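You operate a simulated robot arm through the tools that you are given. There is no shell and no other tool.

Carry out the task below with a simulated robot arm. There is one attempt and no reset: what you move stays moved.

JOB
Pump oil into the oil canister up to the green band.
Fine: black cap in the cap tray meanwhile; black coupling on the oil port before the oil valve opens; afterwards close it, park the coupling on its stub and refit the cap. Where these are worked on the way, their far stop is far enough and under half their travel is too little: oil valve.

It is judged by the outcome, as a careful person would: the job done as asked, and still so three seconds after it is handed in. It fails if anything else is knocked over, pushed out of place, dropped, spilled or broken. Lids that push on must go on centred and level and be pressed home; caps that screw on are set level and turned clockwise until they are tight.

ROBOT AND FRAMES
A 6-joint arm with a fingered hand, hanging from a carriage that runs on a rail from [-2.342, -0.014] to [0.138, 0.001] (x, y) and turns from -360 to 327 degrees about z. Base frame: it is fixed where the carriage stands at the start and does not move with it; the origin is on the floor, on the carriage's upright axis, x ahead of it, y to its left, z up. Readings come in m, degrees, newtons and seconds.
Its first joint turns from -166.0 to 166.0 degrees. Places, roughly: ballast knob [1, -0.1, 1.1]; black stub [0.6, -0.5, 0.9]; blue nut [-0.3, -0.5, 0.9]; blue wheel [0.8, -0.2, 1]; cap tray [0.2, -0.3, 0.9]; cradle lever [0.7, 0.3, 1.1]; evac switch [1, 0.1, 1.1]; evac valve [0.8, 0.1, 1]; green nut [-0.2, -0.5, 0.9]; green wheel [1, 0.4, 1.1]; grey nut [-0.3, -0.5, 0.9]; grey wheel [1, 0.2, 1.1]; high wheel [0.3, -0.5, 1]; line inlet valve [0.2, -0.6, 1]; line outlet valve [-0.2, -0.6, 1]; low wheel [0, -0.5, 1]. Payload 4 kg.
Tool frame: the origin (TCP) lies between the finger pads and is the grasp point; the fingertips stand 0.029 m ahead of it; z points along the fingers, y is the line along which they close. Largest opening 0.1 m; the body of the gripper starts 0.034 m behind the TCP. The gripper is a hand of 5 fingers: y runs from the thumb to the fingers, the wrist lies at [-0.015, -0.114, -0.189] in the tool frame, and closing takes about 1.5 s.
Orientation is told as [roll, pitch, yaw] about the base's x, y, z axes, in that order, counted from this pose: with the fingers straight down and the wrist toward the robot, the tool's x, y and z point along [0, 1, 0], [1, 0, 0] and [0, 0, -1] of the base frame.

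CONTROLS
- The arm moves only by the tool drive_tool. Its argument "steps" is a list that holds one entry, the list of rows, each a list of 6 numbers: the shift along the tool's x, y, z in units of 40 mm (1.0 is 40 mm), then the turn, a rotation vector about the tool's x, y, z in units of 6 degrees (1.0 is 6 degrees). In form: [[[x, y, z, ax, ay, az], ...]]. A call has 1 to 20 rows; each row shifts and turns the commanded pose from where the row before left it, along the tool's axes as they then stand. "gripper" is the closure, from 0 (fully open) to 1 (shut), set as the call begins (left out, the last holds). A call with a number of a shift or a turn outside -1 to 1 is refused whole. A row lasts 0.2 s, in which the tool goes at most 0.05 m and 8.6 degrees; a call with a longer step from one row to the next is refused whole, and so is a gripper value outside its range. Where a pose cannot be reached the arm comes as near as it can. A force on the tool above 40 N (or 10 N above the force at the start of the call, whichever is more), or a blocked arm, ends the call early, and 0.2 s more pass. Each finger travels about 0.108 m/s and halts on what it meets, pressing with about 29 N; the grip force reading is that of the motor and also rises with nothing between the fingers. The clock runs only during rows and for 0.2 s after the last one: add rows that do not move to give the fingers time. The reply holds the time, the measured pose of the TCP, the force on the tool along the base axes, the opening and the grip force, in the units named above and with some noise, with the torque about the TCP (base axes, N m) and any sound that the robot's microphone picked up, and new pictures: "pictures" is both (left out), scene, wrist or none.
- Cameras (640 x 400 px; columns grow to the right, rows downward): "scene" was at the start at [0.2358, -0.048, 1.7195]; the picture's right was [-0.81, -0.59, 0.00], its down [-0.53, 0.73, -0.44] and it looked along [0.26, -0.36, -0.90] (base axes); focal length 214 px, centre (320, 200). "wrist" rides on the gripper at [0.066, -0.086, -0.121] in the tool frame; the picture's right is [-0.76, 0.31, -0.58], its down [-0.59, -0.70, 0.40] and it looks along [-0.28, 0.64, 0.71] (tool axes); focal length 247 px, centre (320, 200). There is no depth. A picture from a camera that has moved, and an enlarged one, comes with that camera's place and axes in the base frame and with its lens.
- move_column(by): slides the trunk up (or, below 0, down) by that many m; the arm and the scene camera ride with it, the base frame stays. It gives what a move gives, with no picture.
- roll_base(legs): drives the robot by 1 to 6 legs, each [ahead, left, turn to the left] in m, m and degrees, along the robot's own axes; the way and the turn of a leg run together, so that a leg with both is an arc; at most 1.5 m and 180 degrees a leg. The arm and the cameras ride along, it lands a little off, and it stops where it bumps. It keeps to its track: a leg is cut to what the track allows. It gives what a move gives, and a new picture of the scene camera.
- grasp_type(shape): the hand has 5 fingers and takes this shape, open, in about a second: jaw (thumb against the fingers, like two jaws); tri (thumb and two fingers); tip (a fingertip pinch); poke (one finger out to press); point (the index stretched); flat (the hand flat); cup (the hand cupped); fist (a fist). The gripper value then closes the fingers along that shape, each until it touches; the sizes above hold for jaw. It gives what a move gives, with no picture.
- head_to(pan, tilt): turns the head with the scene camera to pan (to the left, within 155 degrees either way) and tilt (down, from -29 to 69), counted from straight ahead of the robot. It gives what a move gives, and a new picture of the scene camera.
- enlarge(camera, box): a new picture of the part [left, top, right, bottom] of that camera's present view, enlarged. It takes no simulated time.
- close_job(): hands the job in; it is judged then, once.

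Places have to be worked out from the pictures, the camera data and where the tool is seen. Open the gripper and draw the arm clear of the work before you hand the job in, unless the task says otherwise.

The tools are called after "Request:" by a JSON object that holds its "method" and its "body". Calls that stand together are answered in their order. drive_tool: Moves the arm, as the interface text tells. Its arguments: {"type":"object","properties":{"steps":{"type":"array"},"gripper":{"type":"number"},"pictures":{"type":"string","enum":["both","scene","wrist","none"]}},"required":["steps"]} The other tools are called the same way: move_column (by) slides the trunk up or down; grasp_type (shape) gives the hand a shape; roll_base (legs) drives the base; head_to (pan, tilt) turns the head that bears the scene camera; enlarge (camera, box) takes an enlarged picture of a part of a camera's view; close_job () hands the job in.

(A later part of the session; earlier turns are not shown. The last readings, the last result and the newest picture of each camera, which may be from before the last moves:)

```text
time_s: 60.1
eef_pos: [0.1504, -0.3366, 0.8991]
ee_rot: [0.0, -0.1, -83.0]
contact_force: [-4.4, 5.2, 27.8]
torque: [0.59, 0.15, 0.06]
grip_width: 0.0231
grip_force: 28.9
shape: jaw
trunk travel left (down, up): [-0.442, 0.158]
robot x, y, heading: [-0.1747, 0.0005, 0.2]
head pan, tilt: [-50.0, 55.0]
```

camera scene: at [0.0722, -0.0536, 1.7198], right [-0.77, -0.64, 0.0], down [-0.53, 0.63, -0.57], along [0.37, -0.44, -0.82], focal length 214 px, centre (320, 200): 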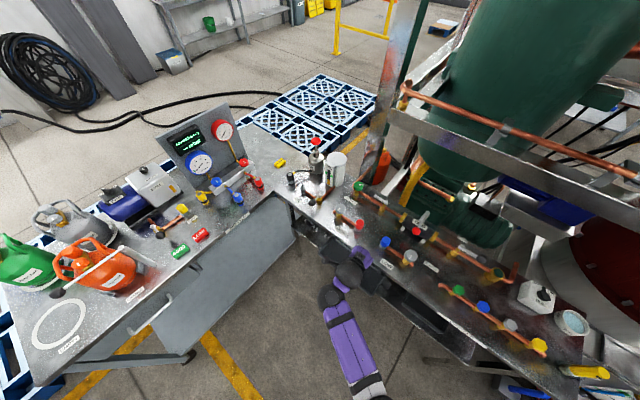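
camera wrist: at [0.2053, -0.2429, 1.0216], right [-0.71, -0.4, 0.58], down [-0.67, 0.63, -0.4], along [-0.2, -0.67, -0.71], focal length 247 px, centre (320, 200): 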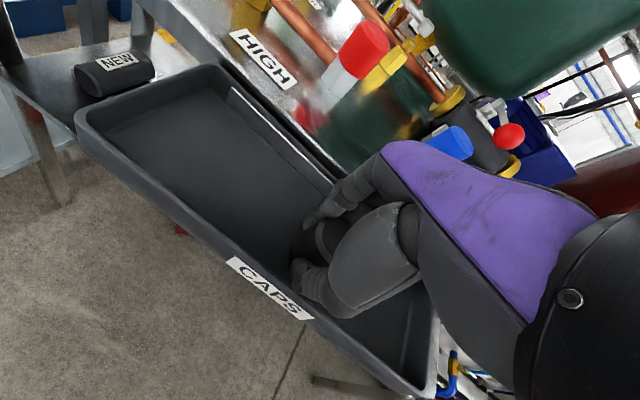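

Firm contact (28 N) means the cap stands on the tray floor. I ease up about 1.5 mm and open only enough to free the cap.

Request:
{"method": "drive_tool", "body": {"steps": [[[0, 0, -0.04, 0, 0, 0], [0, 0, 0, 0, 0, 0]]], "pictures": "none"}}

Request:
{"method": "drive_tool", "body": {"steps": [[[0, 0, 0, 0, 0, 0], [0, 0, 0, 0, 0, 0], [0, 0, 0, 0, 0, 0]]], "gripper": 0.64, "pictures": "none"}}

Request:
{"method": "enlarge", "body": {"camera": "wrist", "box": [220, 150, 420, 330]}}

```text
time_s: 60.7
eef_pos: [0.1501, -0.338, 0.8984]
ee_rot: [-0.1, 0.0, -83.0]
contact_force: [3.6, -1.9, 8.3]
torque: [0.0, -0.05, 0.04]
grip_width: 0.0228
grip_force: 28.7
shape: jaw
trunk travel left (down, up): [-0.442, 0.158]
robot x, y, heading: [-0.1764, -0.0036, 0.0]
head pan, tilt: [-50.0, 55.0]
```

```text
time_s: 61.5
eef_pos: [0.1477, -0.3387, 0.9]
ee_rot: [-0.3, -0.1, -83.1]
contact_force: [1.5, -5.8, 3.5]
torque: [0.03, 0.01, -0.09]
grip_width: 0.0318
grip_force: 0.0
shape: jaw
trunk travel left (down, up): [-0.442, 0.158]
robot x, y, heading: [-0.1717, -0.0013, -0.0]
head pan, tilt: [-50.0, 55.0]
```

```text
2.22 times, centred on (320, 240) of wrist
camera zoom: at [0.2047, -0.244, 1.021], right [-0.71, -0.4, 0.58], down [-0.67, 0.63, -0.4], along [-0.21, -0.67, -0.71], focal length 549 px, centre (320, 111)
```

zoom: 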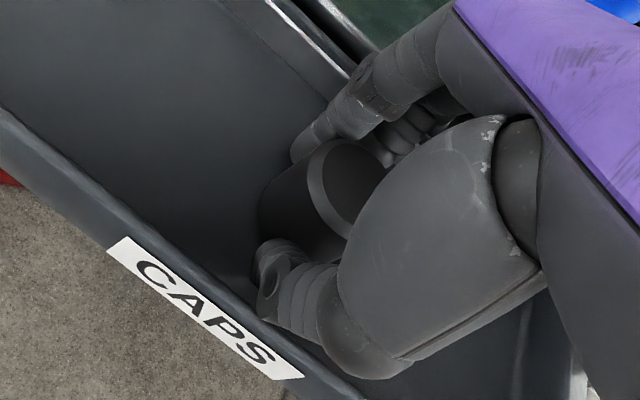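

The cap looks free, with the thumb lightly touching the tray's front wall. I lift straight up slowly and check that the cap stays behind.

Request:
{"method": "drive_tool", "body": {"steps": [[[0, 0, -0.1, 0, 0, 0], [0, 0, -0.1, 0, 0, 0], [0, 0, -0.1, 0, 0, 0], [0, 0, 0, 0, 0, 0]]], "pictures": "none"}}

Request:
{"method": "enlarge", "body": {"camera": "wrist", "box": [220, 150, 420, 330]}}

```text
time_s: 62.5
eef_pos: [0.1497, -0.3361, 0.9102]
ee_rot: [-0.2, 0.0, -82.8]
contact_force: [0.0, 0.5, 0.1]
torque: [-0.01, -0.03, 0.0]
grip_width: 0.0357
grip_force: 0.1
shape: jaw
trunk travel left (down, up): [-0.442, 0.158]
robot x, y, heading: [-0.172, -0.0007, 0.5]
head pan, tilt: [-50.0, 55.0]
```

```text
2.22 times, centred on (320, 240) of wrist
camera zoom: at [0.2043, -0.2427, 1.0322], right [-0.71, -0.4, 0.58], down [-0.67, 0.63, -0.4], along [-0.2, -0.67, -0.71], focal length 549 px, centre (320, 111)
```

zoom: 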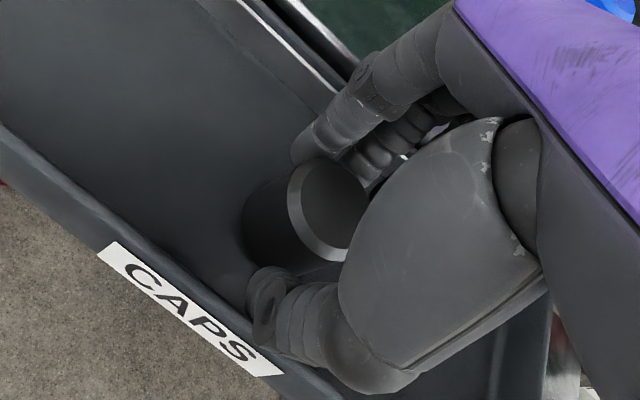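

The cap stays upright on the tray floor. I lift clear and check the tray.

Request:
{"method": "drive_tool", "body": {"steps": [[[0, 0, -0.25, 0, 0, 0], [0, 0, -0.5, 0, 0, 0], [0, 0, -0.5, 0, 0, 0], [0, 0, -0.5, 0, 0, 0], [0, 0, 0, 0, 0, 0]]], "pictures": "wrist"}}

Request:
{"method": "enlarge", "body": {"camera": "wrist", "box": [180, 200, 320, 330]}}

```text
time_s: 63.7
eef_pos: [0.1503, -0.3373, 0.981]
ee_rot: [-0.1, 0.1, -82.9]
contact_force: [-0.4, 0.0, -1.0]
torque: [0.02, 0.01, 0.02]
grip_width: 0.0359
grip_force: 0.1
shape: jaw
trunk travel left (down, up): [-0.442, 0.158]
robot x, y, heading: [-0.1726, -0.0015, 0.0]
head pan, tilt: [-50.0, 55.0]
camera wrist: at [0.2059, -0.2435, 1.1024], right [-0.71, -0.4, 0.58], down [-0.67, 0.63, -0.4], along [-0.2, -0.67, -0.71], focal length 247 px, centre (320, 200)
```

wrist: 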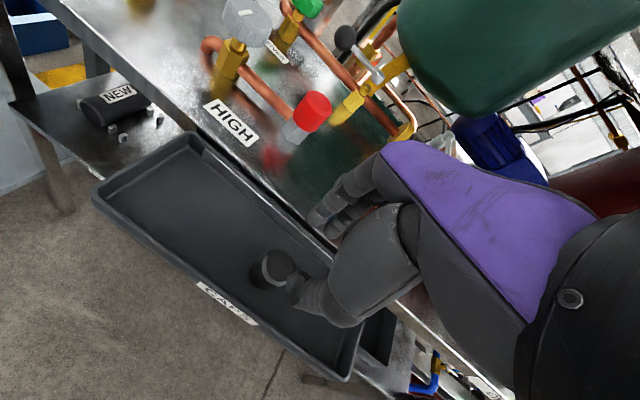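

```text
3.08 times, centred on (250, 265) of wrist
camera zoom: at [0.2059, -0.2435, 1.1024], right [-0.71, -0.4, 0.58], down [-0.67, 0.63, -0.4], along [-0.2, -0.67, -0.71], focal length 760 px, centre (535, 0)
```

zoom: 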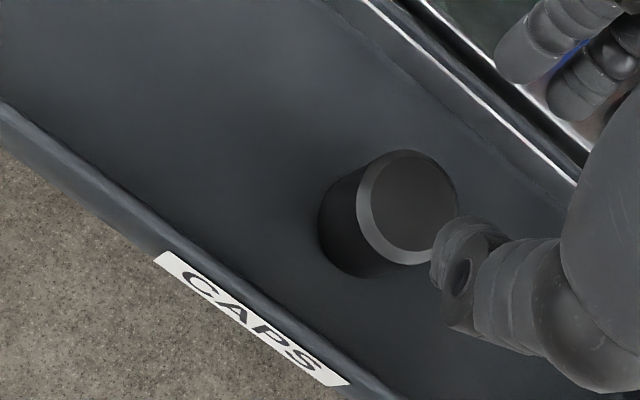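

The black cap stands upright in the CAPS tray. Next I roll back toward the oil set and look closely at the coupling on its stub.

Request:
{"method": "roll_base", "body": {"legs": [[0.306, 0, 0]]}}

Request:
{"method": "drive_tool", "body": {"steps": [[[0, 0.3, -0.3, 0, 0, -1], [0, 0.3, -0.3, 0, 0, -1], [0, 0.3, -0.3, 0, 0, -1], [0, 0.3, -0.3, 0, 0, -1], [0, 0.2, -0.3, 0, 0, -1], [0, 0.2, -0.3, 0, 0, -1], [0, 0, 0, 0, 0, 0]]], "gripper": 0.2, "pictures": "both"}}

```text
time_s: 65.8
eef_pos: [0.4529, -0.3351, 0.9812]
ee_rot: [-0.1, 0.2, -82.8]
contact_force: [-0.2, 0.3, -0.2]
torque: [0.0, -0.01, -0.02]
grip_width: 0.0359
grip_force: 0.1
shape: jaw
trunk travel left (down, up): [-0.442, 0.158]
robot x, y, heading: [0.1318, 0.003, 0.2]
head pan, tilt: [-50.0, 55.0]
camera scene: at [0.3757, -0.0511, 1.7198], right [-0.76, -0.65, 0.0], down [-0.53, 0.63, -0.57], along [0.37, -0.44, -0.82], focal length 214 px, centre (320, 200)
```

scene: 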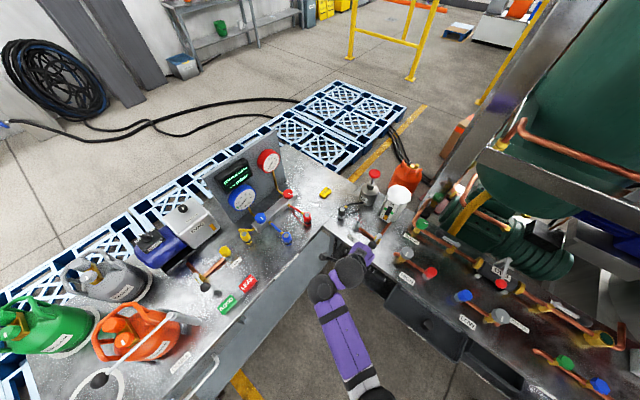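

```text
time_s: 67.4
eef_pos: [0.4803, -0.3934, 1.0516]
ee_rot: [0.1, -0.4, -49.5]
contact_force: [0.4, 0.1, 0.1]
torque: [0.01, 0.02, -0.01]
grip_width: 0.0798
grip_force: 0.1
shape: jaw
out of reach, approached as far as the arm can: row 6
trunk travel left (down, up): [-0.442, 0.158]
robot x, y, heading: [0.1326, 0.0, 0.2]
head pan, tilt: [-50.0, 55.0]
camera scene: at [0.3757, -0.0512, 1.7198], right [-0.76, -0.65, 0.0], down [-0.53, 0.63, -0.57], along [0.37, -0.44, -0.82], focal length 214 px, centre (320, 200)
camera wrist: at [0.4742, -0.2849, 1.1717], right [-0.38, -0.72, 0.58], down [-0.9, 0.15, -0.4], along [0.21, -0.67, -0.71], focal length 247 px, centre (320, 200)
```

scene: 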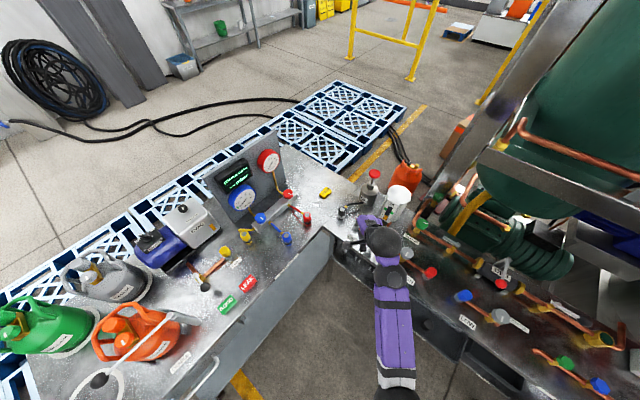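
wrist: 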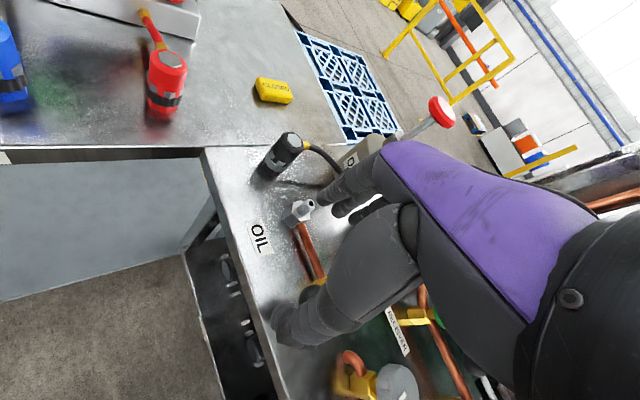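

I zoom in on the coupling to understand how it is fixed to its stub.

Request:
{"method": "enlarge", "body": {"camera": "wrist", "box": [230, 110, 350, 220]}}

Request:
{"method": "enlarge", "body": {"camera": "scene", "box": [320, 160, 420, 230]}}

Request:
{"method": "enlarge", "body": {"camera": "wrist", "box": [120, 20, 220, 130]}}

```text
3.64 times, centred on (290, 165) of wrist
camera zoom: at [0.4742, -0.2849, 1.1717], right [-0.38, -0.72, 0.58], down [-0.9, 0.15, -0.4], along [0.21, -0.67, -0.71], focal length 898 px, centre (429, 327)
```

zoom: 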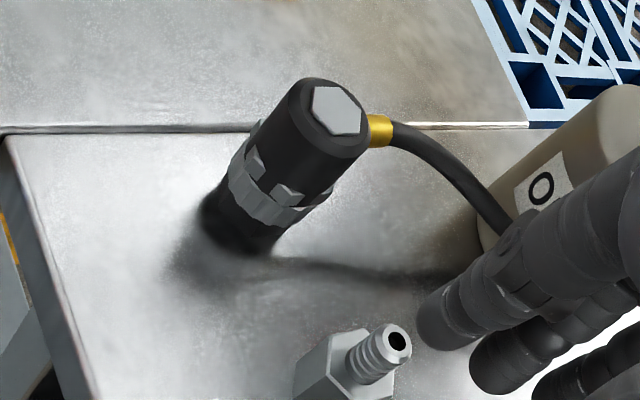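

```text
5.71 times, centred on (370, 195) of scene
camera zoom: at [0.3757, -0.0512, 1.7198], right [-0.76, -0.65, 0.0], down [-0.53, 0.63, -0.57], along [0.37, -0.44, -0.82], focal length 1226 px, centre (34, 229)
```

zoom: 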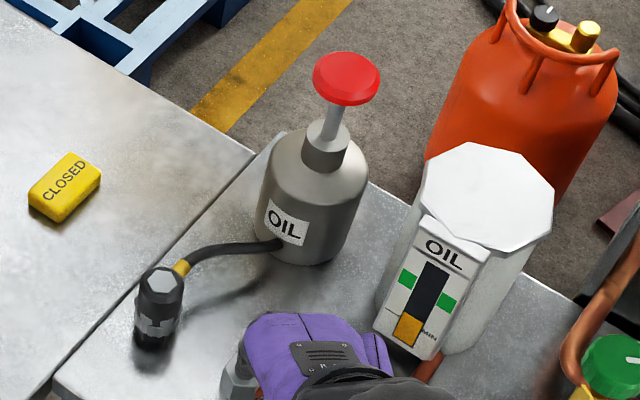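

```text
3.64 times, centred on (170, 75) of wrist
camera zoom: at [0.4742, -0.2849, 1.1717], right [-0.38, -0.72, 0.58], down [-0.9, 0.15, -0.4], along [0.21, -0.67, -0.71], focal length 898 px, centre (866, 654)
```

zoom: 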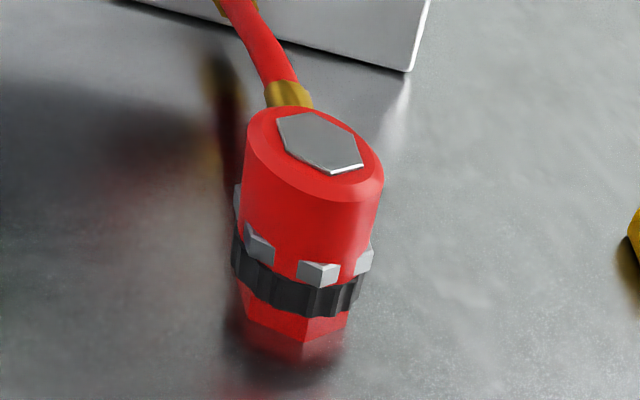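

The coupling has a collar with lugs over a hex stub, and its hose leaves toward -y, so I should grip along x with few fingers. I test the "tri" shape in the air.

Request:
{"method": "grasp_type", "body": {"shape": "tri"}}

Request:
{"method": "drive_tool", "body": {"steps": [[[0, 0, 0, 0, 0, -1], [0, 0, 0, 0, 0, -1], [0, 0, 0, 0, 0, -1], [0, 0, 0, 0, 0, -1], [0, 0, 0, 0, 0, 0]]], "gripper": 0, "pictures": "wrist"}}

Request:
{"method": "drive_tool", "body": {"steps": [[[0, 0, 0, 0, 0, 0], [0, 0, 0, 0, 0, 0], [0, 0, 0, 0, 0, 0], [0, 0, 0, 0, 0, 0]]], "gripper": 0.6, "pictures": "wrist"}}

```text
time_s: 68.3
eef_pos: [0.4795, -0.3945, 1.0513]
ee_rot: [0.2, -0.4, -49.4]
contact_force: [-0.3, 0.4, -0.4]
torque: [0.01, 0.0, 0.0]
grip_width: 0.1
grip_force: 0.2
shape: tri
trunk travel left (down, up): [-0.442, 0.158]
robot x, y, heading: [0.1331, -0.0029, 0.0]
head pan, tilt: [-50.0, 55.0]
```

```text
time_s: 69.5
eef_pos: [0.4859, -0.3984, 1.053]
ee_rot: [-0.4, -0.8, -26.6]
contact_force: [0.7, 0.3, 0.5]
torque: [0.02, 0.0, -0.01]
grip_width: 0.0998
grip_force: 0.0
shape: tri
out of reach, approached as far as the arm can: row 1
trunk travel left (down, up): [-0.442, 0.158]
robot x, y, heading: [0.1317, -0.0007, 0.4]
head pan, tilt: [-50.0, 55.0]
camera wrist: at [0.439, -0.2987, 1.1741], right [-0.07, -0.81, 0.59], down [-0.89, -0.21, -0.4], along [0.45, -0.55, -0.7], focal length 247 px, centre (320, 200)
```

wrist: 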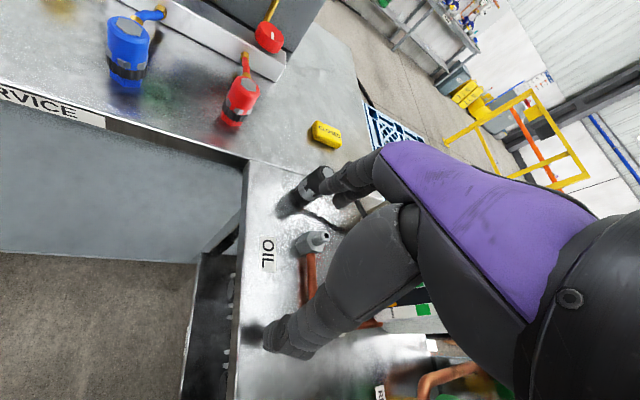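

```text
time_s: 70.5
eef_pos: [0.4869, -0.3987, 1.0536]
ee_rot: [-0.4, -0.8, -26.7]
contact_force: [0.3, -0.2, -0.6]
torque: [-0.03, 0.02, 0.0]
grip_width: 0.0404
grip_force: 0.1
shape: tri
trunk travel left (down, up): [-0.442, 0.158]
robot x, y, heading: [0.1272, -0.0005, 0.3]
head pan, tilt: [-50.0, 55.0]
camera wrist: at [0.4391, -0.2984, 1.174], right [-0.07, -0.81, 0.59], down [-0.89, -0.21, -0.4], along [0.45, -0.55, -0.7], focal length 247 px, centre (320, 200)
```

wrist: 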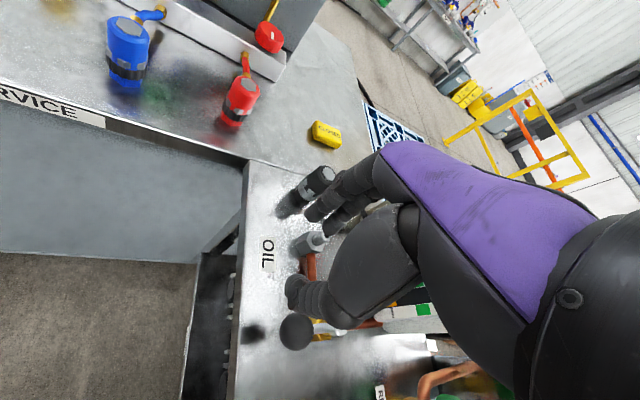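

Request:
{"method": "enlarge", "body": {"camera": "wrist", "box": [220, 140, 440, 350]}}

```text
1.90 times, centred on (330, 245) of wrist
camera zoom: at [0.4391, -0.2984, 1.174], right [-0.07, -0.81, 0.59], down [-0.89, -0.21, -0.4], along [0.45, -0.55, -0.7], focal length 470 px, centre (301, 114)
```

zoom: 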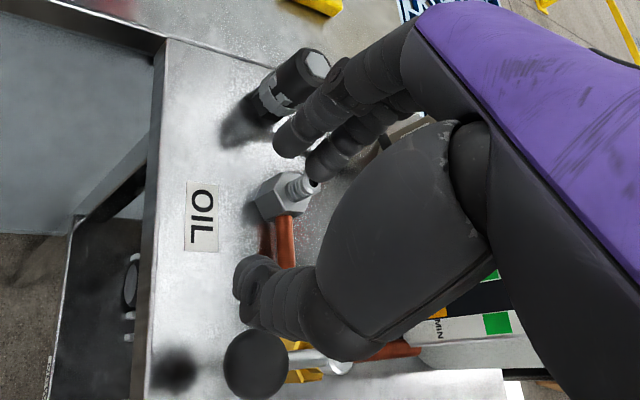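

In tri, the ring and little fingers fold away. I move out to hover over the coupling with the hand open and levelled.

Request:
{"method": "drive_tool", "body": {"steps": [[[-0.08, 0.94, 0, 0.133, 0.067, 0], [-0.08, 0.94, 0, 0, 0, 0], [-0.08, 0.94, 0, 0, 0, 0], [-0.08, 0.94, 0, 0, 0, 0], [0, 0, 0, 0, 0, -1], [0, 0, 0, 0, 0, -1], [0, 0, 0, 0, 0, 0]]], "gripper": 0.3, "pictures": "both"}}

Request:
{"method": "enlarge", "body": {"camera": "wrist", "box": [200, 140, 420, 340]}}

```text
time_s: 72.1
eef_pos: [0.6153, -0.4763, 1.0552]
ee_rot: [0.0, 0.1, -14.6]
contact_force: [-0.2, 1.2, 0.1]
torque: [0.01, 0.01, 0.02]
grip_width: 0.0702
grip_force: 0.2
shape: tri
trunk travel left (down, up): [-0.442, 0.158]
robot x, y, heading: [0.1306, -0.0006, 0.1]
head pan, tilt: [-50.0, 55.0]
camera scene: at [0.3757, -0.0512, 1.7198], right [-0.76, -0.65, 0.0], down [-0.53, 0.63, -0.57], along [0.37, -0.44, -0.82], focal length 214 px, centre (320, 200)
camera wrist: at [0.5494, -0.391, 1.1766], right [0.11, -0.81, 0.58], down [-0.83, -0.39, -0.4], along [0.55, -0.44, -0.71], focal length 247 px, centre (320, 200)
```

scene: 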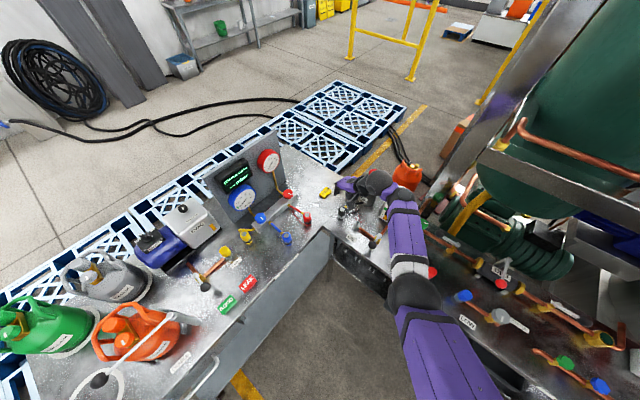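
wrist: 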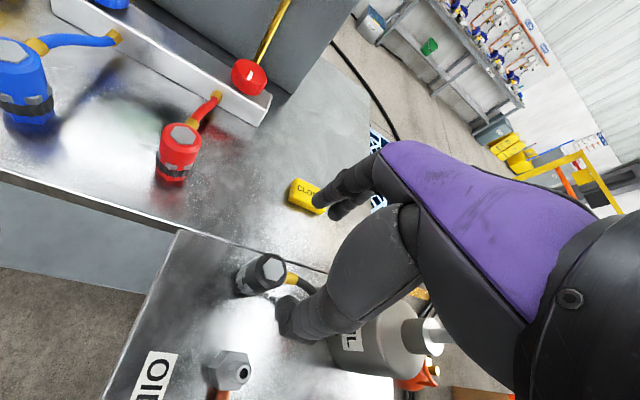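

```text
2.00 times, centred on (310, 240) of wrist
camera zoom: at [0.5494, -0.391, 1.1766], right [0.11, -0.81, 0.58], down [-0.83, -0.39, -0.4], along [0.55, -0.44, -0.71], focal length 494 px, centre (340, 120)
```

zoom: 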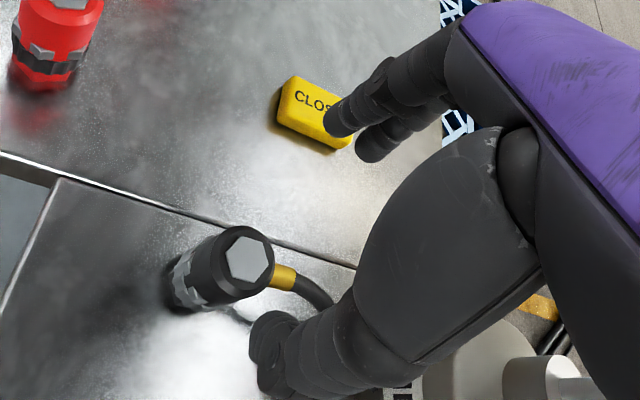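

The coupling top projects to [0.616,-0.480]. I trim the position by a few millimetres and lower with the trunk, keeping the arm posture.

Request:
{"method": "drive_tool", "body": {"steps": [[[-0.085, 0.04, 0, 0, 0, 0], [0, 0, 0, 0, 0, 0]]], "pictures": "none"}}

Request:
{"method": "move_column", "body": {"by": -0.07}}

Request:
{"method": "enlarge", "body": {"camera": "wrist", "box": [200, 140, 420, 340]}}

```text
time_s: 72.7
eef_pos: [0.6158, -0.4807, 1.055]
ee_rot: [0.0, 0.0, -14.7]
contact_force: [0.0, -0.1, 0.0]
torque: [0.0, 0.01, 0.0]
grip_width: 0.0697
grip_force: 0.1
shape: tri
trunk travel left (down, up): [-0.442, 0.158]
robot x, y, heading: [0.1331, -0.0014, 0.2]
head pan, tilt: [-50.0, 55.0]
```

```text
time_s: 73.8
eef_pos: [0.6156, -0.4805, 0.9852]
ee_rot: [0.0, 0.0, -14.7]
contact_force: [-0.8, -1.2, 0.2]
torque: [0.01, -0.03, 0.02]
grip_width: 0.0697
grip_force: 0.1
shape: tri
trunk travel left (down, up): [-0.372, 0.228]
robot x, y, heading: [0.1303, 0.0003, 0.3]
head pan, tilt: [-50.0, 55.0]
```

```text
2.00 times, centred on (310, 240) of wrist
camera zoom: at [0.55, -0.3945, 1.1065], right [0.1, -0.81, 0.58], down [-0.83, -0.39, -0.4], along [0.55, -0.44, -0.71], focal length 494 px, centre (340, 120)
```

zoom: 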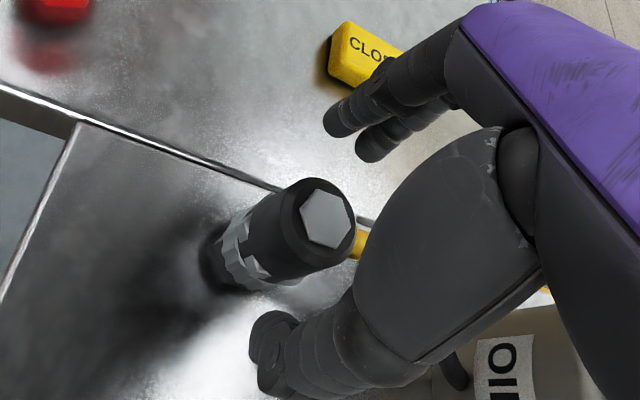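

The coupling sits between thumb and fingers. I lower another 28 mm and look before closing.

Request:
{"method": "move_column", "body": {"by": -0.028}}

Request:
{"method": "enlarge", "body": {"camera": "wrist", "box": [200, 140, 420, 340]}}

```text
time_s: 74.5
eef_pos: [0.6153, -0.4796, 0.9568]
ee_rot: [-0.2, 0.0, -14.7]
contact_force: [-0.1, 1.0, 0.5]
torque: [0.0, 0.0, -0.03]
grip_width: 0.0697
grip_force: 0.1
shape: tri
trunk travel left (down, up): [-0.344, 0.256]
robot x, y, heading: [0.1293, 0.0001, 0.4]
head pan, tilt: [-50.0, 55.0]
```

```text
2.00 times, centred on (310, 240) of wrist
camera zoom: at [0.55, -0.3945, 1.0784], right [0.1, -0.81, 0.58], down [-0.83, -0.39, -0.4], along [0.55, -0.44, -0.71], focal length 494 px, centre (340, 120)
```

zoom: 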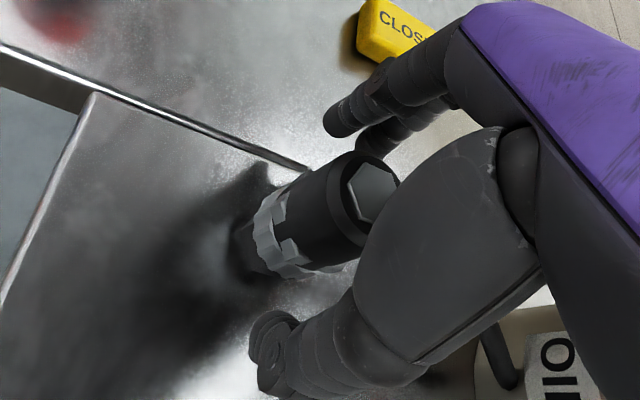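

I close the tri grip on the coupling body.

Request:
{"method": "drive_tool", "body": {"steps": [[[0, 0, 0, 0, 0, 0], [0, 0, 0, 0, 0, 0], [0, 0, 0, 0, 0, 0], [0, 0, 0, 0, 0, 0], [0, 0, 0, 0, 0, 0], [0, 0, 0, 0, 0, 0]]], "gripper": 1, "pictures": "wrist"}}

Request:
{"method": "enlarge", "body": {"camera": "wrist", "box": [200, 140, 420, 340]}}

```text
time_s: 75.9
eef_pos: [0.6147, -0.4799, 0.9573]
ee_rot: [0.0, 0.1, -14.6]
contact_force: [0.3, -0.1, -2.1]
torque: [0.03, 0.03, 0.02]
grip_width: 0.0246
grip_force: 29.0
shape: tri
trunk travel left (down, up): [-0.344, 0.256]
robot x, y, heading: [0.1295, 0.0028, 0.2]
head pan, tilt: [-50.0, 55.0]
camera wrist: at [0.5497, -0.3942, 1.0782], right [0.1, -0.81, 0.58], down [-0.83, -0.39, -0.4], along [0.55, -0.44, -0.71], focal length 247 px, centre (320, 200)
```

wrist: 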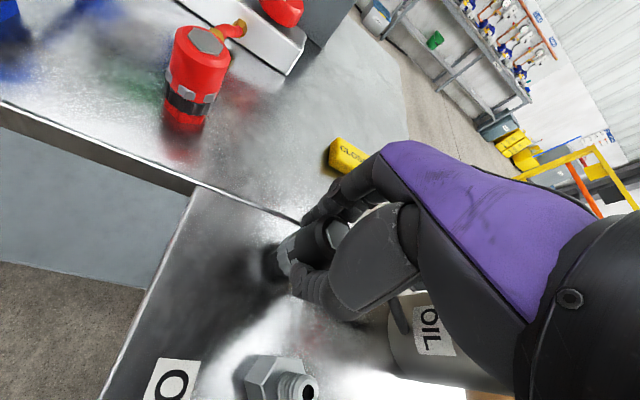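

```text
2.00 times, centred on (310, 240) of wrist
camera zoom: at [0.5497, -0.3942, 1.0782], right [0.1, -0.81, 0.58], down [-0.83, -0.39, -0.4], along [0.55, -0.44, -0.71], focal length 494 px, centre (340, 120)
```

zoom: 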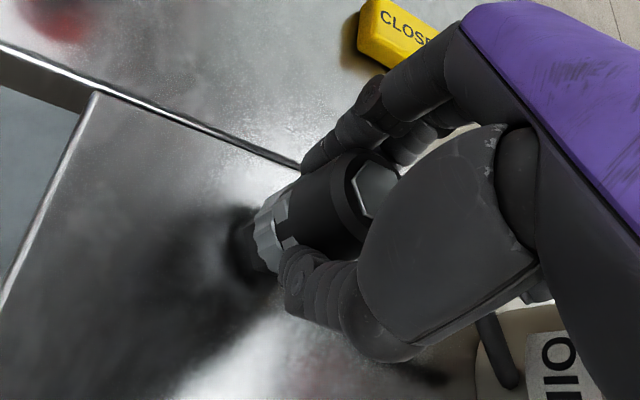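

It's gripped with little side force. I test a gentle upward pull.

Request:
{"method": "drive_tool", "body": {"steps": [[[0, 0, -0.1, 0, 0, 0], [0, 0, -0.05, 0, 0, 0], [0, 0, 0, 0, 0, 0]]], "pictures": "none"}}

Request:
{"method": "enlarge", "body": {"camera": "wrist", "box": [200, 140, 420, 340]}}

```text
time_s: 76.7
eef_pos: [0.6148, -0.48, 0.9648]
ee_rot: [0.0, -0.1, -14.8]
contact_force: [0.4, -0.5, 2.4]
torque: [0.0, -0.01, -0.01]
grip_width: 0.0249
grip_force: 29.4
shape: tri
trunk travel left (down, up): [-0.344, 0.256]
robot x, y, heading: [0.1324, 0.0029, 0.4]
head pan, tilt: [-50.0, 55.0]
```

```text
2.00 times, centred on (310, 240) of wrist
camera zoom: at [0.5503, -0.395, 1.0856], right [0.1, -0.81, 0.58], down [-0.83, -0.39, -0.4], along [0.55, -0.44, -0.71], focal length 494 px, centre (340, 120)
```

zoom: 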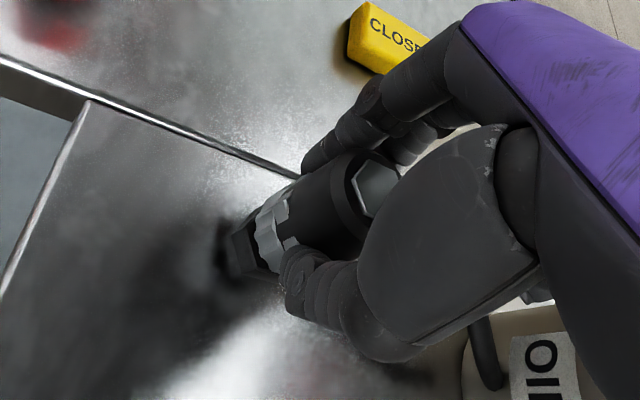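

The coupling lifts freely with the hand, so it is a pull-off type. I keep raising it slowly and watch the force from the hose.

Request:
{"method": "drive_tool", "body": {"steps": [[[0, 0, -0.25, 0, 0, 0], [0, 0, -0.25, 0, 0, 0], [0, 0, -0.3, 0, 0, 0], [0, 0, -0.4, 0, 0, 0], [0, 0, -0.4, 0, 0, 0], [0, 0, 0, 0, 0, 0]]], "pictures": "both"}}

Request:
{"method": "enlarge", "body": {"camera": "wrist", "box": [180, 140, 440, 380]}}

Request:
{"method": "enlarge", "body": {"camera": "scene", "box": [310, 150, 430, 250]}}

```text
time_s: 78.1
eef_pos: [0.6154, -0.4808, 1.0253]
ee_rot: [0.0, 0.0, -14.8]
contact_force: [-0.1, 0.8, -1.9]
torque: [0.01, 0.0, 0.01]
grip_width: 0.0249
grip_force: 28.9
shape: tri
trunk travel left (down, up): [-0.344, 0.256]
robot x, y, heading: [0.1302, -0.0005, 0.2]
head pan, tilt: [-50.0, 55.0]
camera scene: at [0.3757, -0.0511, 1.6218], right [-0.76, -0.65, 0.0], down [-0.53, 0.63, -0.57], along [0.37, -0.44, -0.82], focal length 214 px, centre (320, 200)
camera wrist: at [0.5502, -0.3945, 1.1477], right [0.1, -0.81, 0.58], down [-0.83, -0.39, -0.4], along [0.55, -0.44, -0.71], focal length 247 px, centre (320, 200)
```

scene: 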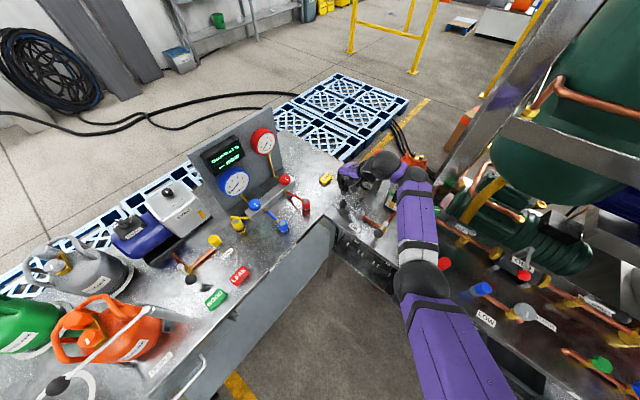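
wrist: 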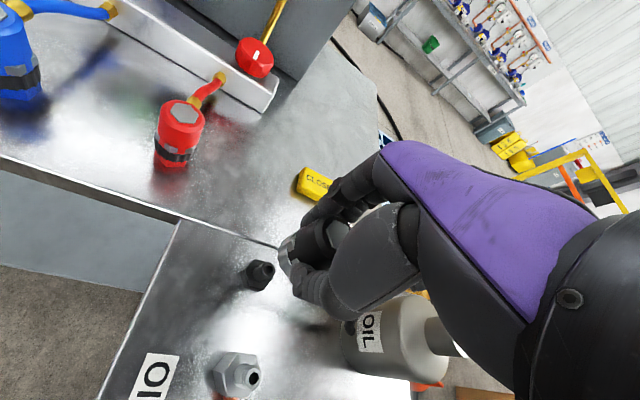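

```text
1.67 times, centred on (310, 260) of wrist
camera zoom: at [0.5502, -0.3945, 1.1477], right [0.1, -0.81, 0.58], down [-0.83, -0.39, -0.4], along [0.55, -0.44, -0.71], focal length 412 px, centre (337, 100)
```

zoom: 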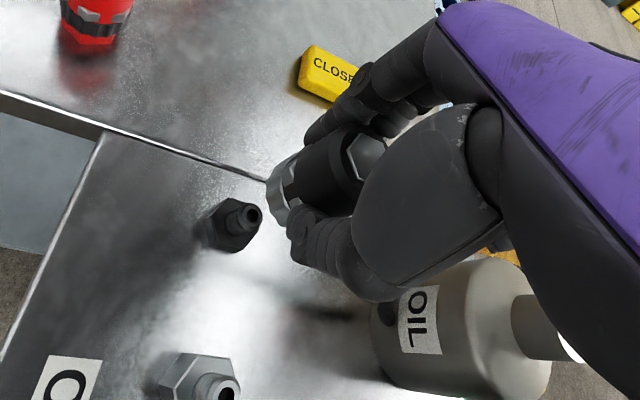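

```text
4.00 times, centred on (370, 200) of scene
camera zoom: at [0.3757, -0.0511, 1.6218], right [-0.76, -0.65, 0.0], down [-0.53, 0.63, -0.57], along [0.37, -0.44, -0.82], focal length 858 px, centre (120, 200)
```

zoom: 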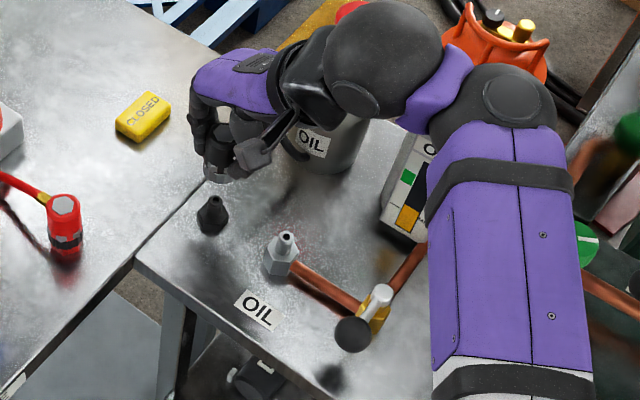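

The coupling is held level above the bare stub, and the port nipple stands at about [0.5365,-0.481] with its top at z≈0.945. I carry the coupling 79 mm in -x at this height.

Request:
{"method": "drive_tool", "body": {"steps": [[[-0.128, -0.477, 0, 0, 0, 0], [-0.128, -0.477, 0, 0, 0, 0], [-0.128, -0.477, 0, 0, 0, 0], [-0.128, -0.477, 0, 0, 0, 0], [0, 0, 0, 0, 0, 0]]], "pictures": "both"}}

Request:
{"method": "enlarge", "body": {"camera": "wrist", "box": [180, 140, 440, 380]}}

Request:
{"method": "enlarge", "body": {"camera": "scene", "box": [310, 150, 430, 250]}}

```text
time_s: 79.3
eef_pos: [0.5352, -0.481, 1.0262]
ee_rot: [0.1, 0.0, -14.7]
contact_force: [-0.2, 1.0, -1.0]
torque: [0.01, 0.04, -0.02]
grip_width: 0.0251
grip_force: 28.9
shape: tri
trunk travel left (down, up): [-0.344, 0.256]
robot x, y, heading: [0.1265, 0.0031, 0.2]
head pan, tilt: [-50.0, 55.0]
camera scene: at [0.3756, -0.0511, 1.6218], right [-0.76, -0.65, 0.0], down [-0.53, 0.63, -0.57], along [0.37, -0.44, -0.82], focal length 214 px, centre (320, 200)
camera wrist: at [0.4712, -0.3948, 1.1476], right [0.1, -0.81, 0.58], down [-0.83, -0.39, -0.4], along [0.55, -0.44, -0.71], focal length 247 px, centre (320, 200)
```

scene: 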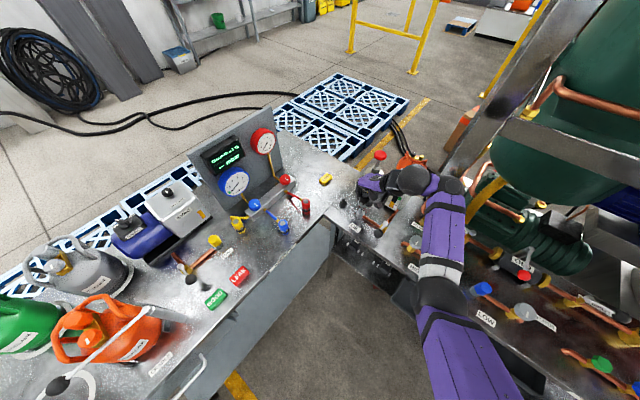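
wrist: 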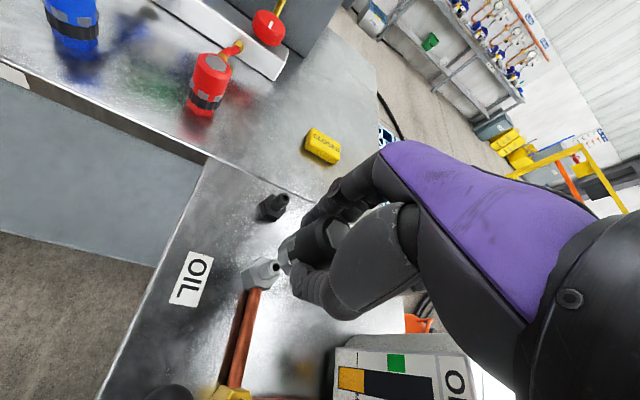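

```text
1.67 times, centred on (310, 260) of wrist
camera zoom: at [0.4712, -0.3948, 1.1476], right [0.1, -0.81, 0.58], down [-0.83, -0.39, -0.4], along [0.55, -0.44, -0.71], focal length 412 px, centre (337, 100)
```

zoom: 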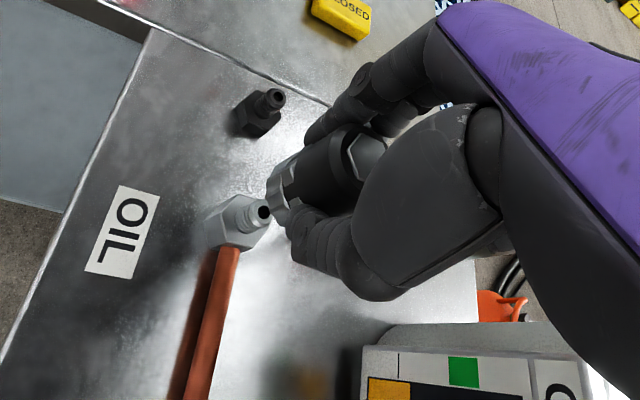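

```text
4.00 times, centred on (370, 200) of scene
camera zoom: at [0.3756, -0.0511, 1.6218], right [-0.76, -0.65, 0.0], down [-0.53, 0.63, -0.57], along [0.37, -0.44, -0.82], focal length 858 px, centre (120, 200)
```

zoom: 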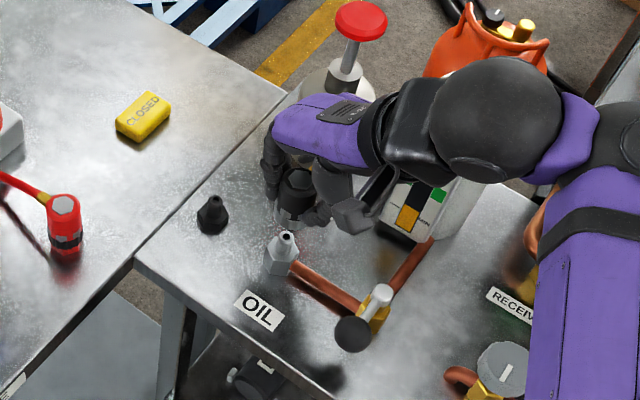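

The coupling is nearly above the nipple. I lower it to just above the nipple's top and check the alignment closely.

Request:
{"method": "drive_tool", "body": {"steps": [[[0.01, 0.02, 0.3, 0, 0, 0], [0, 0, 0.25, 0, 0, 0], [0, 0, 0, 0, 0, 0]]], "pictures": "none"}}

Request:
{"method": "enlarge", "body": {"camera": "wrist", "box": [230, 180, 390, 320]}}

Request:
{"method": "enlarge", "body": {"camera": "scene", "box": [330, 160, 410, 230]}}

```text
time_s: 80.1
eef_pos: [0.5375, -0.48, 1.0048]
ee_rot: [0.0, 0.0, -14.7]
contact_force: [0.6, 0.0, -0.9]
torque: [-0.01, -0.02, 0.02]
grip_width: 0.0249
grip_force: 28.6
shape: tri
trunk travel left (down, up): [-0.344, 0.256]
robot x, y, heading: [0.1293, 0.0016, 0.1]
head pan, tilt: [-50.0, 55.0]
```

```text
2.86 times, centred on (310, 250) of wrist
camera zoom: at [0.4724, -0.3944, 1.1261], right [0.1, -0.81, 0.58], down [-0.83, -0.39, -0.4], along [0.55, -0.44, -0.71], focal length 706 px, centre (349, 57)
```

zoom: 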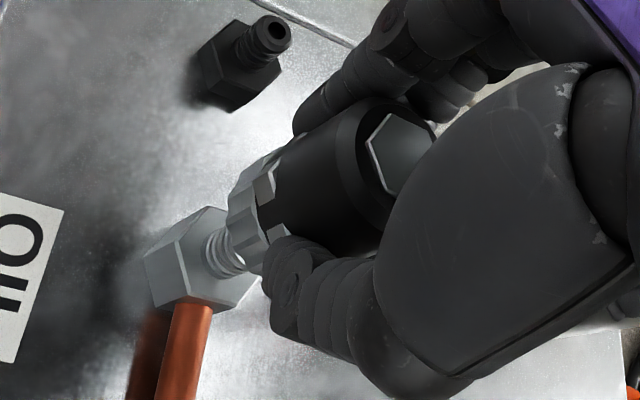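

```text
5.71 times, centred on (370, 195) of scene
camera zoom: at [0.3757, -0.0511, 1.6218], right [-0.76, -0.65, 0.0], down [-0.53, 0.63, -0.57], along [0.37, -0.44, -0.82], focal length 1226 px, centre (34, 229)
```

zoom: 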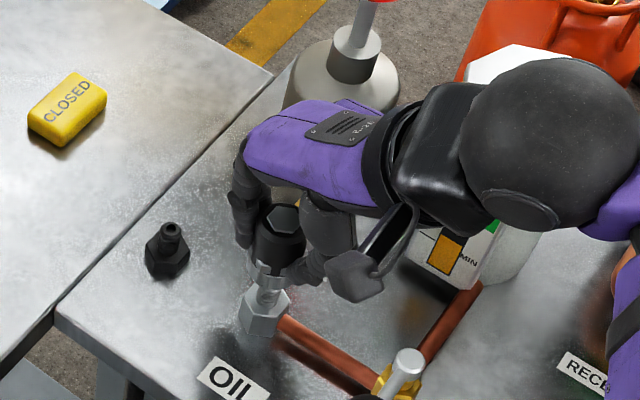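

Both views suggest the coupling should shift about 1.5 mm in -x and 1 mm in -y. I apply that and lower gently over the nipple.

Request:
{"method": "drive_tool", "body": {"steps": [[[-0.033, -0.03, 0, 0, 0, 0], [0, 0, 0.1, 0, 0, 0], [0, 0, 0.1, 0, 0, 0], [0, 0, 0, 0, 0, 0]]], "pictures": "none"}}

Request:
{"method": "enlarge", "body": {"camera": "wrist", "box": [230, 180, 390, 320]}}

```text
time_s: 81.1
eef_pos: [0.5358, -0.4798, 0.9964]
ee_rot: [0.1, 0.1, -14.7]
contact_force: [0.0, -0.1, -1.2]
torque: [-0.04, -0.02, -0.01]
grip_width: 0.025
grip_force: 29.6
shape: tri
trunk travel left (down, up): [-0.344, 0.256]
robot x, y, heading: [0.1311, 0.0024, 0.4]
head pan, tilt: [-50.0, 55.0]
```

```text
2.86 times, centred on (310, 250) of wrist
camera zoom: at [0.4703, -0.3947, 1.1178], right [0.1, -0.81, 0.58], down [-0.83, -0.39, -0.4], along [0.55, -0.44, -0.71], focal length 706 px, centre (349, 57)
```

zoom: 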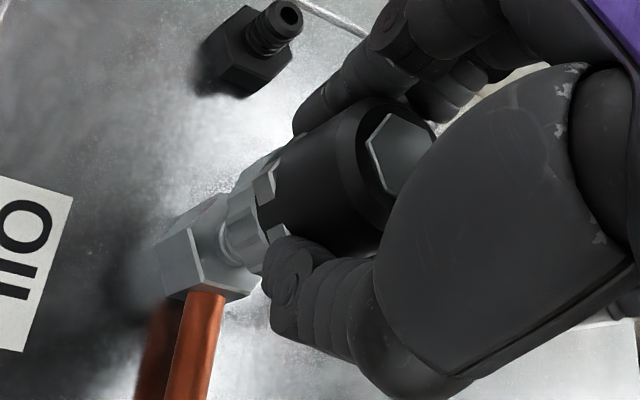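

No contact force so far as the collar passes over the nipple. I continue lowering in small steps.

Request:
{"method": "drive_tool", "body": {"steps": [[[0, 0, 0.1, 0, 0, 0], [0, 0, 0.1, 0, 0, 0], [0, 0, 0, 0, 0, 0]]], "pictures": "none"}}

Request:
{"method": "drive_tool", "body": {"steps": [[[0, 0, 0.1, 0, 0, 0], [0, 0, 0.1, 0, 0, 0], [0, 0, 0, 0, 0, 0]]], "pictures": "none"}}

Request:
{"method": "enlarge", "body": {"camera": "wrist", "box": [230, 180, 390, 320]}}

```text
time_s: 81.9
eef_pos: [0.536, -0.481, 0.989]
ee_rot: [0.0, -0.1, -14.7]
contact_force: [0.5, -0.6, -1.5]
torque: [-0.01, 0.02, 0.04]
grip_width: 0.0248
grip_force: 28.5
shape: tri
trunk travel left (down, up): [-0.344, 0.256]
robot x, y, heading: [0.1277, 0.0031, -0.1]
head pan, tilt: [-50.0, 55.0]
```

```text
time_s: 82.7
eef_pos: [0.5352, -0.4804, 0.9794]
ee_rot: [0.0, 0.0, -14.8]
contact_force: [0.7, 0.2, -0.9]
torque: [0.01, 0.02, -0.01]
grip_width: 0.0249
grip_force: 29.4
shape: tri
trunk travel left (down, up): [-0.344, 0.256]
robot x, y, heading: [0.1325, 0.0014, 0.3]
head pan, tilt: [-50.0, 55.0]
```

```text
2.86 times, centred on (310, 250) of wrist
camera zoom: at [0.4699, -0.3955, 1.102], right [0.1, -0.81, 0.58], down [-0.83, -0.39, -0.4], along [0.55, -0.44, -0.71], focal length 706 px, centre (349, 57)
```

zoom: 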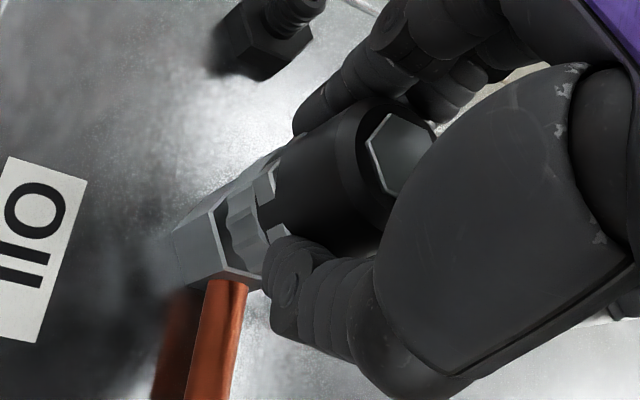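

The collar is nearly down to the hex face. I press down further in 2 mm steps until it seats.

Request:
{"method": "drive_tool", "body": {"steps": [[[0, 0, 0.06, 0, 0, 0], [0, 0, 0.05, 0, 0, 0], [0, 0, 0, 0, 0, 0]]], "pictures": "none"}}

Request:
{"method": "drive_tool", "body": {"steps": [[[0, 0, 0.05, 0, 0, 0], [0, 0, 0, 0, 0, 0]]], "pictures": "none"}}

```text
time_s: 83.5
eef_pos: [0.5363, -0.4821, 0.9773]
ee_rot: [0.0, 0.0, -14.6]
contact_force: [0.5, 0.8, 2.6]
torque: [0.01, 0.0, 0.0]
grip_width: 0.025
grip_force: 29.2
shape: tri
trunk travel left (down, up): [-0.344, 0.256]
robot x, y, heading: [0.1331, 0.0033, 0.1]
head pan, tilt: [-50.0, 55.0]
```

```text
time_s: 84.1
eef_pos: [0.5353, -0.4805, 0.9728]
ee_rot: [0.1, 0.2, -14.8]
contact_force: [2.7, 0.2, -6.9]
torque: [0.02, -0.08, -0.02]
grip_width: 0.0247
grip_force: 29.5
shape: tri
trunk travel left (down, up): [-0.344, 0.256]
robot x, y, heading: [0.1334, 0.0008, 0.2]
head pan, tilt: [-50.0, 55.0]
```

The force flipped to -7 N, as if the coupling snapped home at the expected height (0.973). I look and press 2 mm more to be sure.

Request:
{"method": "enlarge", "body": {"camera": "wrist", "box": [230, 180, 390, 320]}}

Request:
{"method": "drive_tool", "body": {"steps": [[[0, 0, 0.05, 0, 0, 0], [0, 0, 0, 0, 0, 0]]], "pictures": "none"}}

Request:
{"method": "drive_tool", "body": {"steps": [[[0, 0, 0.05, 0, 0, 0], [0, 0, 0, 0, 0, 0]]], "pictures": "none"}}

Request:
{"method": "enlarge", "body": {"camera": "wrist", "box": [230, 180, 390, 320]}}

```text
2.86 times, centred on (310, 250) of wrist
camera zoom: at [0.4698, -0.3948, 1.095], right [0.11, -0.81, 0.57], down [-0.83, -0.39, -0.4], along [0.55, -0.43, -0.72], focal length 706 px, centre (349, 57)
```

zoom: 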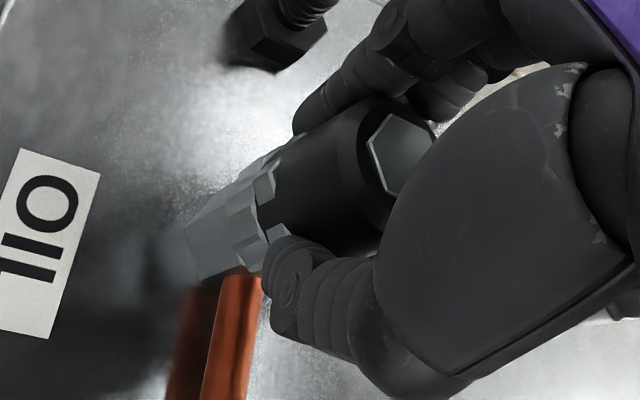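

```text
time_s: 84.7
eef_pos: [0.5345, -0.4817, 0.9728]
ee_rot: [0.1, 0.0, -14.7]
contact_force: [-0.3, -0.1, -6.7]
torque: [0.04, 0.0, -0.01]
grip_width: 0.0251
grip_force: 28.9
shape: tri
trunk travel left (down, up): [-0.344, 0.256]
robot x, y, heading: [0.1277, 0.0022, 0.1]
head pan, tilt: [-50.0, 55.0]
```

```text
time_s: 85.3
eef_pos: [0.5355, -0.4808, 0.9707]
ee_rot: [-0.1, 0.0, -14.7]
contact_force: [0.1, 0.1, -5.5]
torque: [0.01, -0.02, 0.01]
grip_width: 0.0247
grip_force: 29.4
shape: tri
trunk travel left (down, up): [-0.344, 0.256]
robot x, y, heading: [0.1298, 0.0036, 0.0]
head pan, tilt: [-50.0, 55.0]
```

```text
2.86 times, centred on (310, 250) of wrist
camera zoom: at [0.4702, -0.395, 1.0926], right [0.1, -0.81, 0.58], down [-0.83, -0.39, -0.4], along [0.55, -0.44, -0.71], focal length 706 px, centre (349, 57)
```

zoom: 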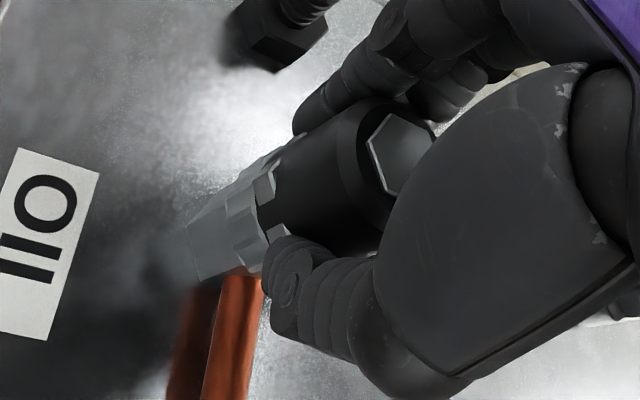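

The collar is flush with the hex in the picture, and there is still a slight downward pull. I keep pressing until I feel a clear upward reaction.

Request:
{"method": "drive_tool", "body": {"steps": [[[0, 0, 0.06, 0, 0, 0], [0, 0, 0, 0, 0, 0]]], "pictures": "none"}}

Request:
{"method": "drive_tool", "body": {"steps": [[[0, 0, 0.06, 0, 0, 0], [0, 0, 0, 0, 0, 0]]], "pictures": "none"}}

Request:
{"method": "enlarge", "body": {"camera": "wrist", "box": [230, 180, 390, 320]}}

```text
time_s: 85.9
eef_pos: [0.5356, -0.4819, 0.969]
ee_rot: [0.0, -0.2, -14.7]
contact_force: [-0.6, 1.4, 4.0]
torque: [-0.01, -0.04, -0.02]
grip_width: 0.025
grip_force: 29.1
shape: tri
trunk travel left (down, up): [-0.344, 0.256]
robot x, y, heading: [0.127, 0.0004, 0.2]
head pan, tilt: [-50.0, 55.0]
```

```text
time_s: 86.5
eef_pos: [0.5368, -0.4832, 0.9687]
ee_rot: [-0.1, -0.3, -14.7]
contact_force: [-3.6, 4.2, 19.7]
torque: [0.08, -0.04, 0.03]
grip_width: 0.0258
grip_force: 29.1
shape: tri
trunk travel left (down, up): [-0.344, 0.256]
robot x, y, heading: [0.1294, -0.0017, 0.1]
head pan, tilt: [-50.0, 55.0]
```

```text
2.86 times, centred on (310, 250) of wrist
camera zoom: at [0.4712, -0.3962, 1.0894], right [0.1, -0.81, 0.58], down [-0.83, -0.39, -0.4], along [0.55, -0.44, -0.71], focal length 706 px, centre (349, 57)
```

zoom: 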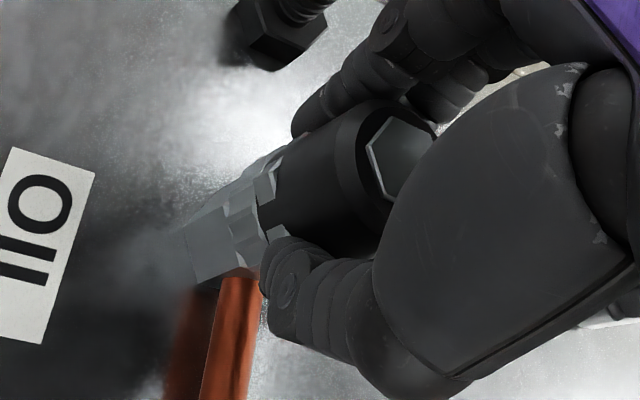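

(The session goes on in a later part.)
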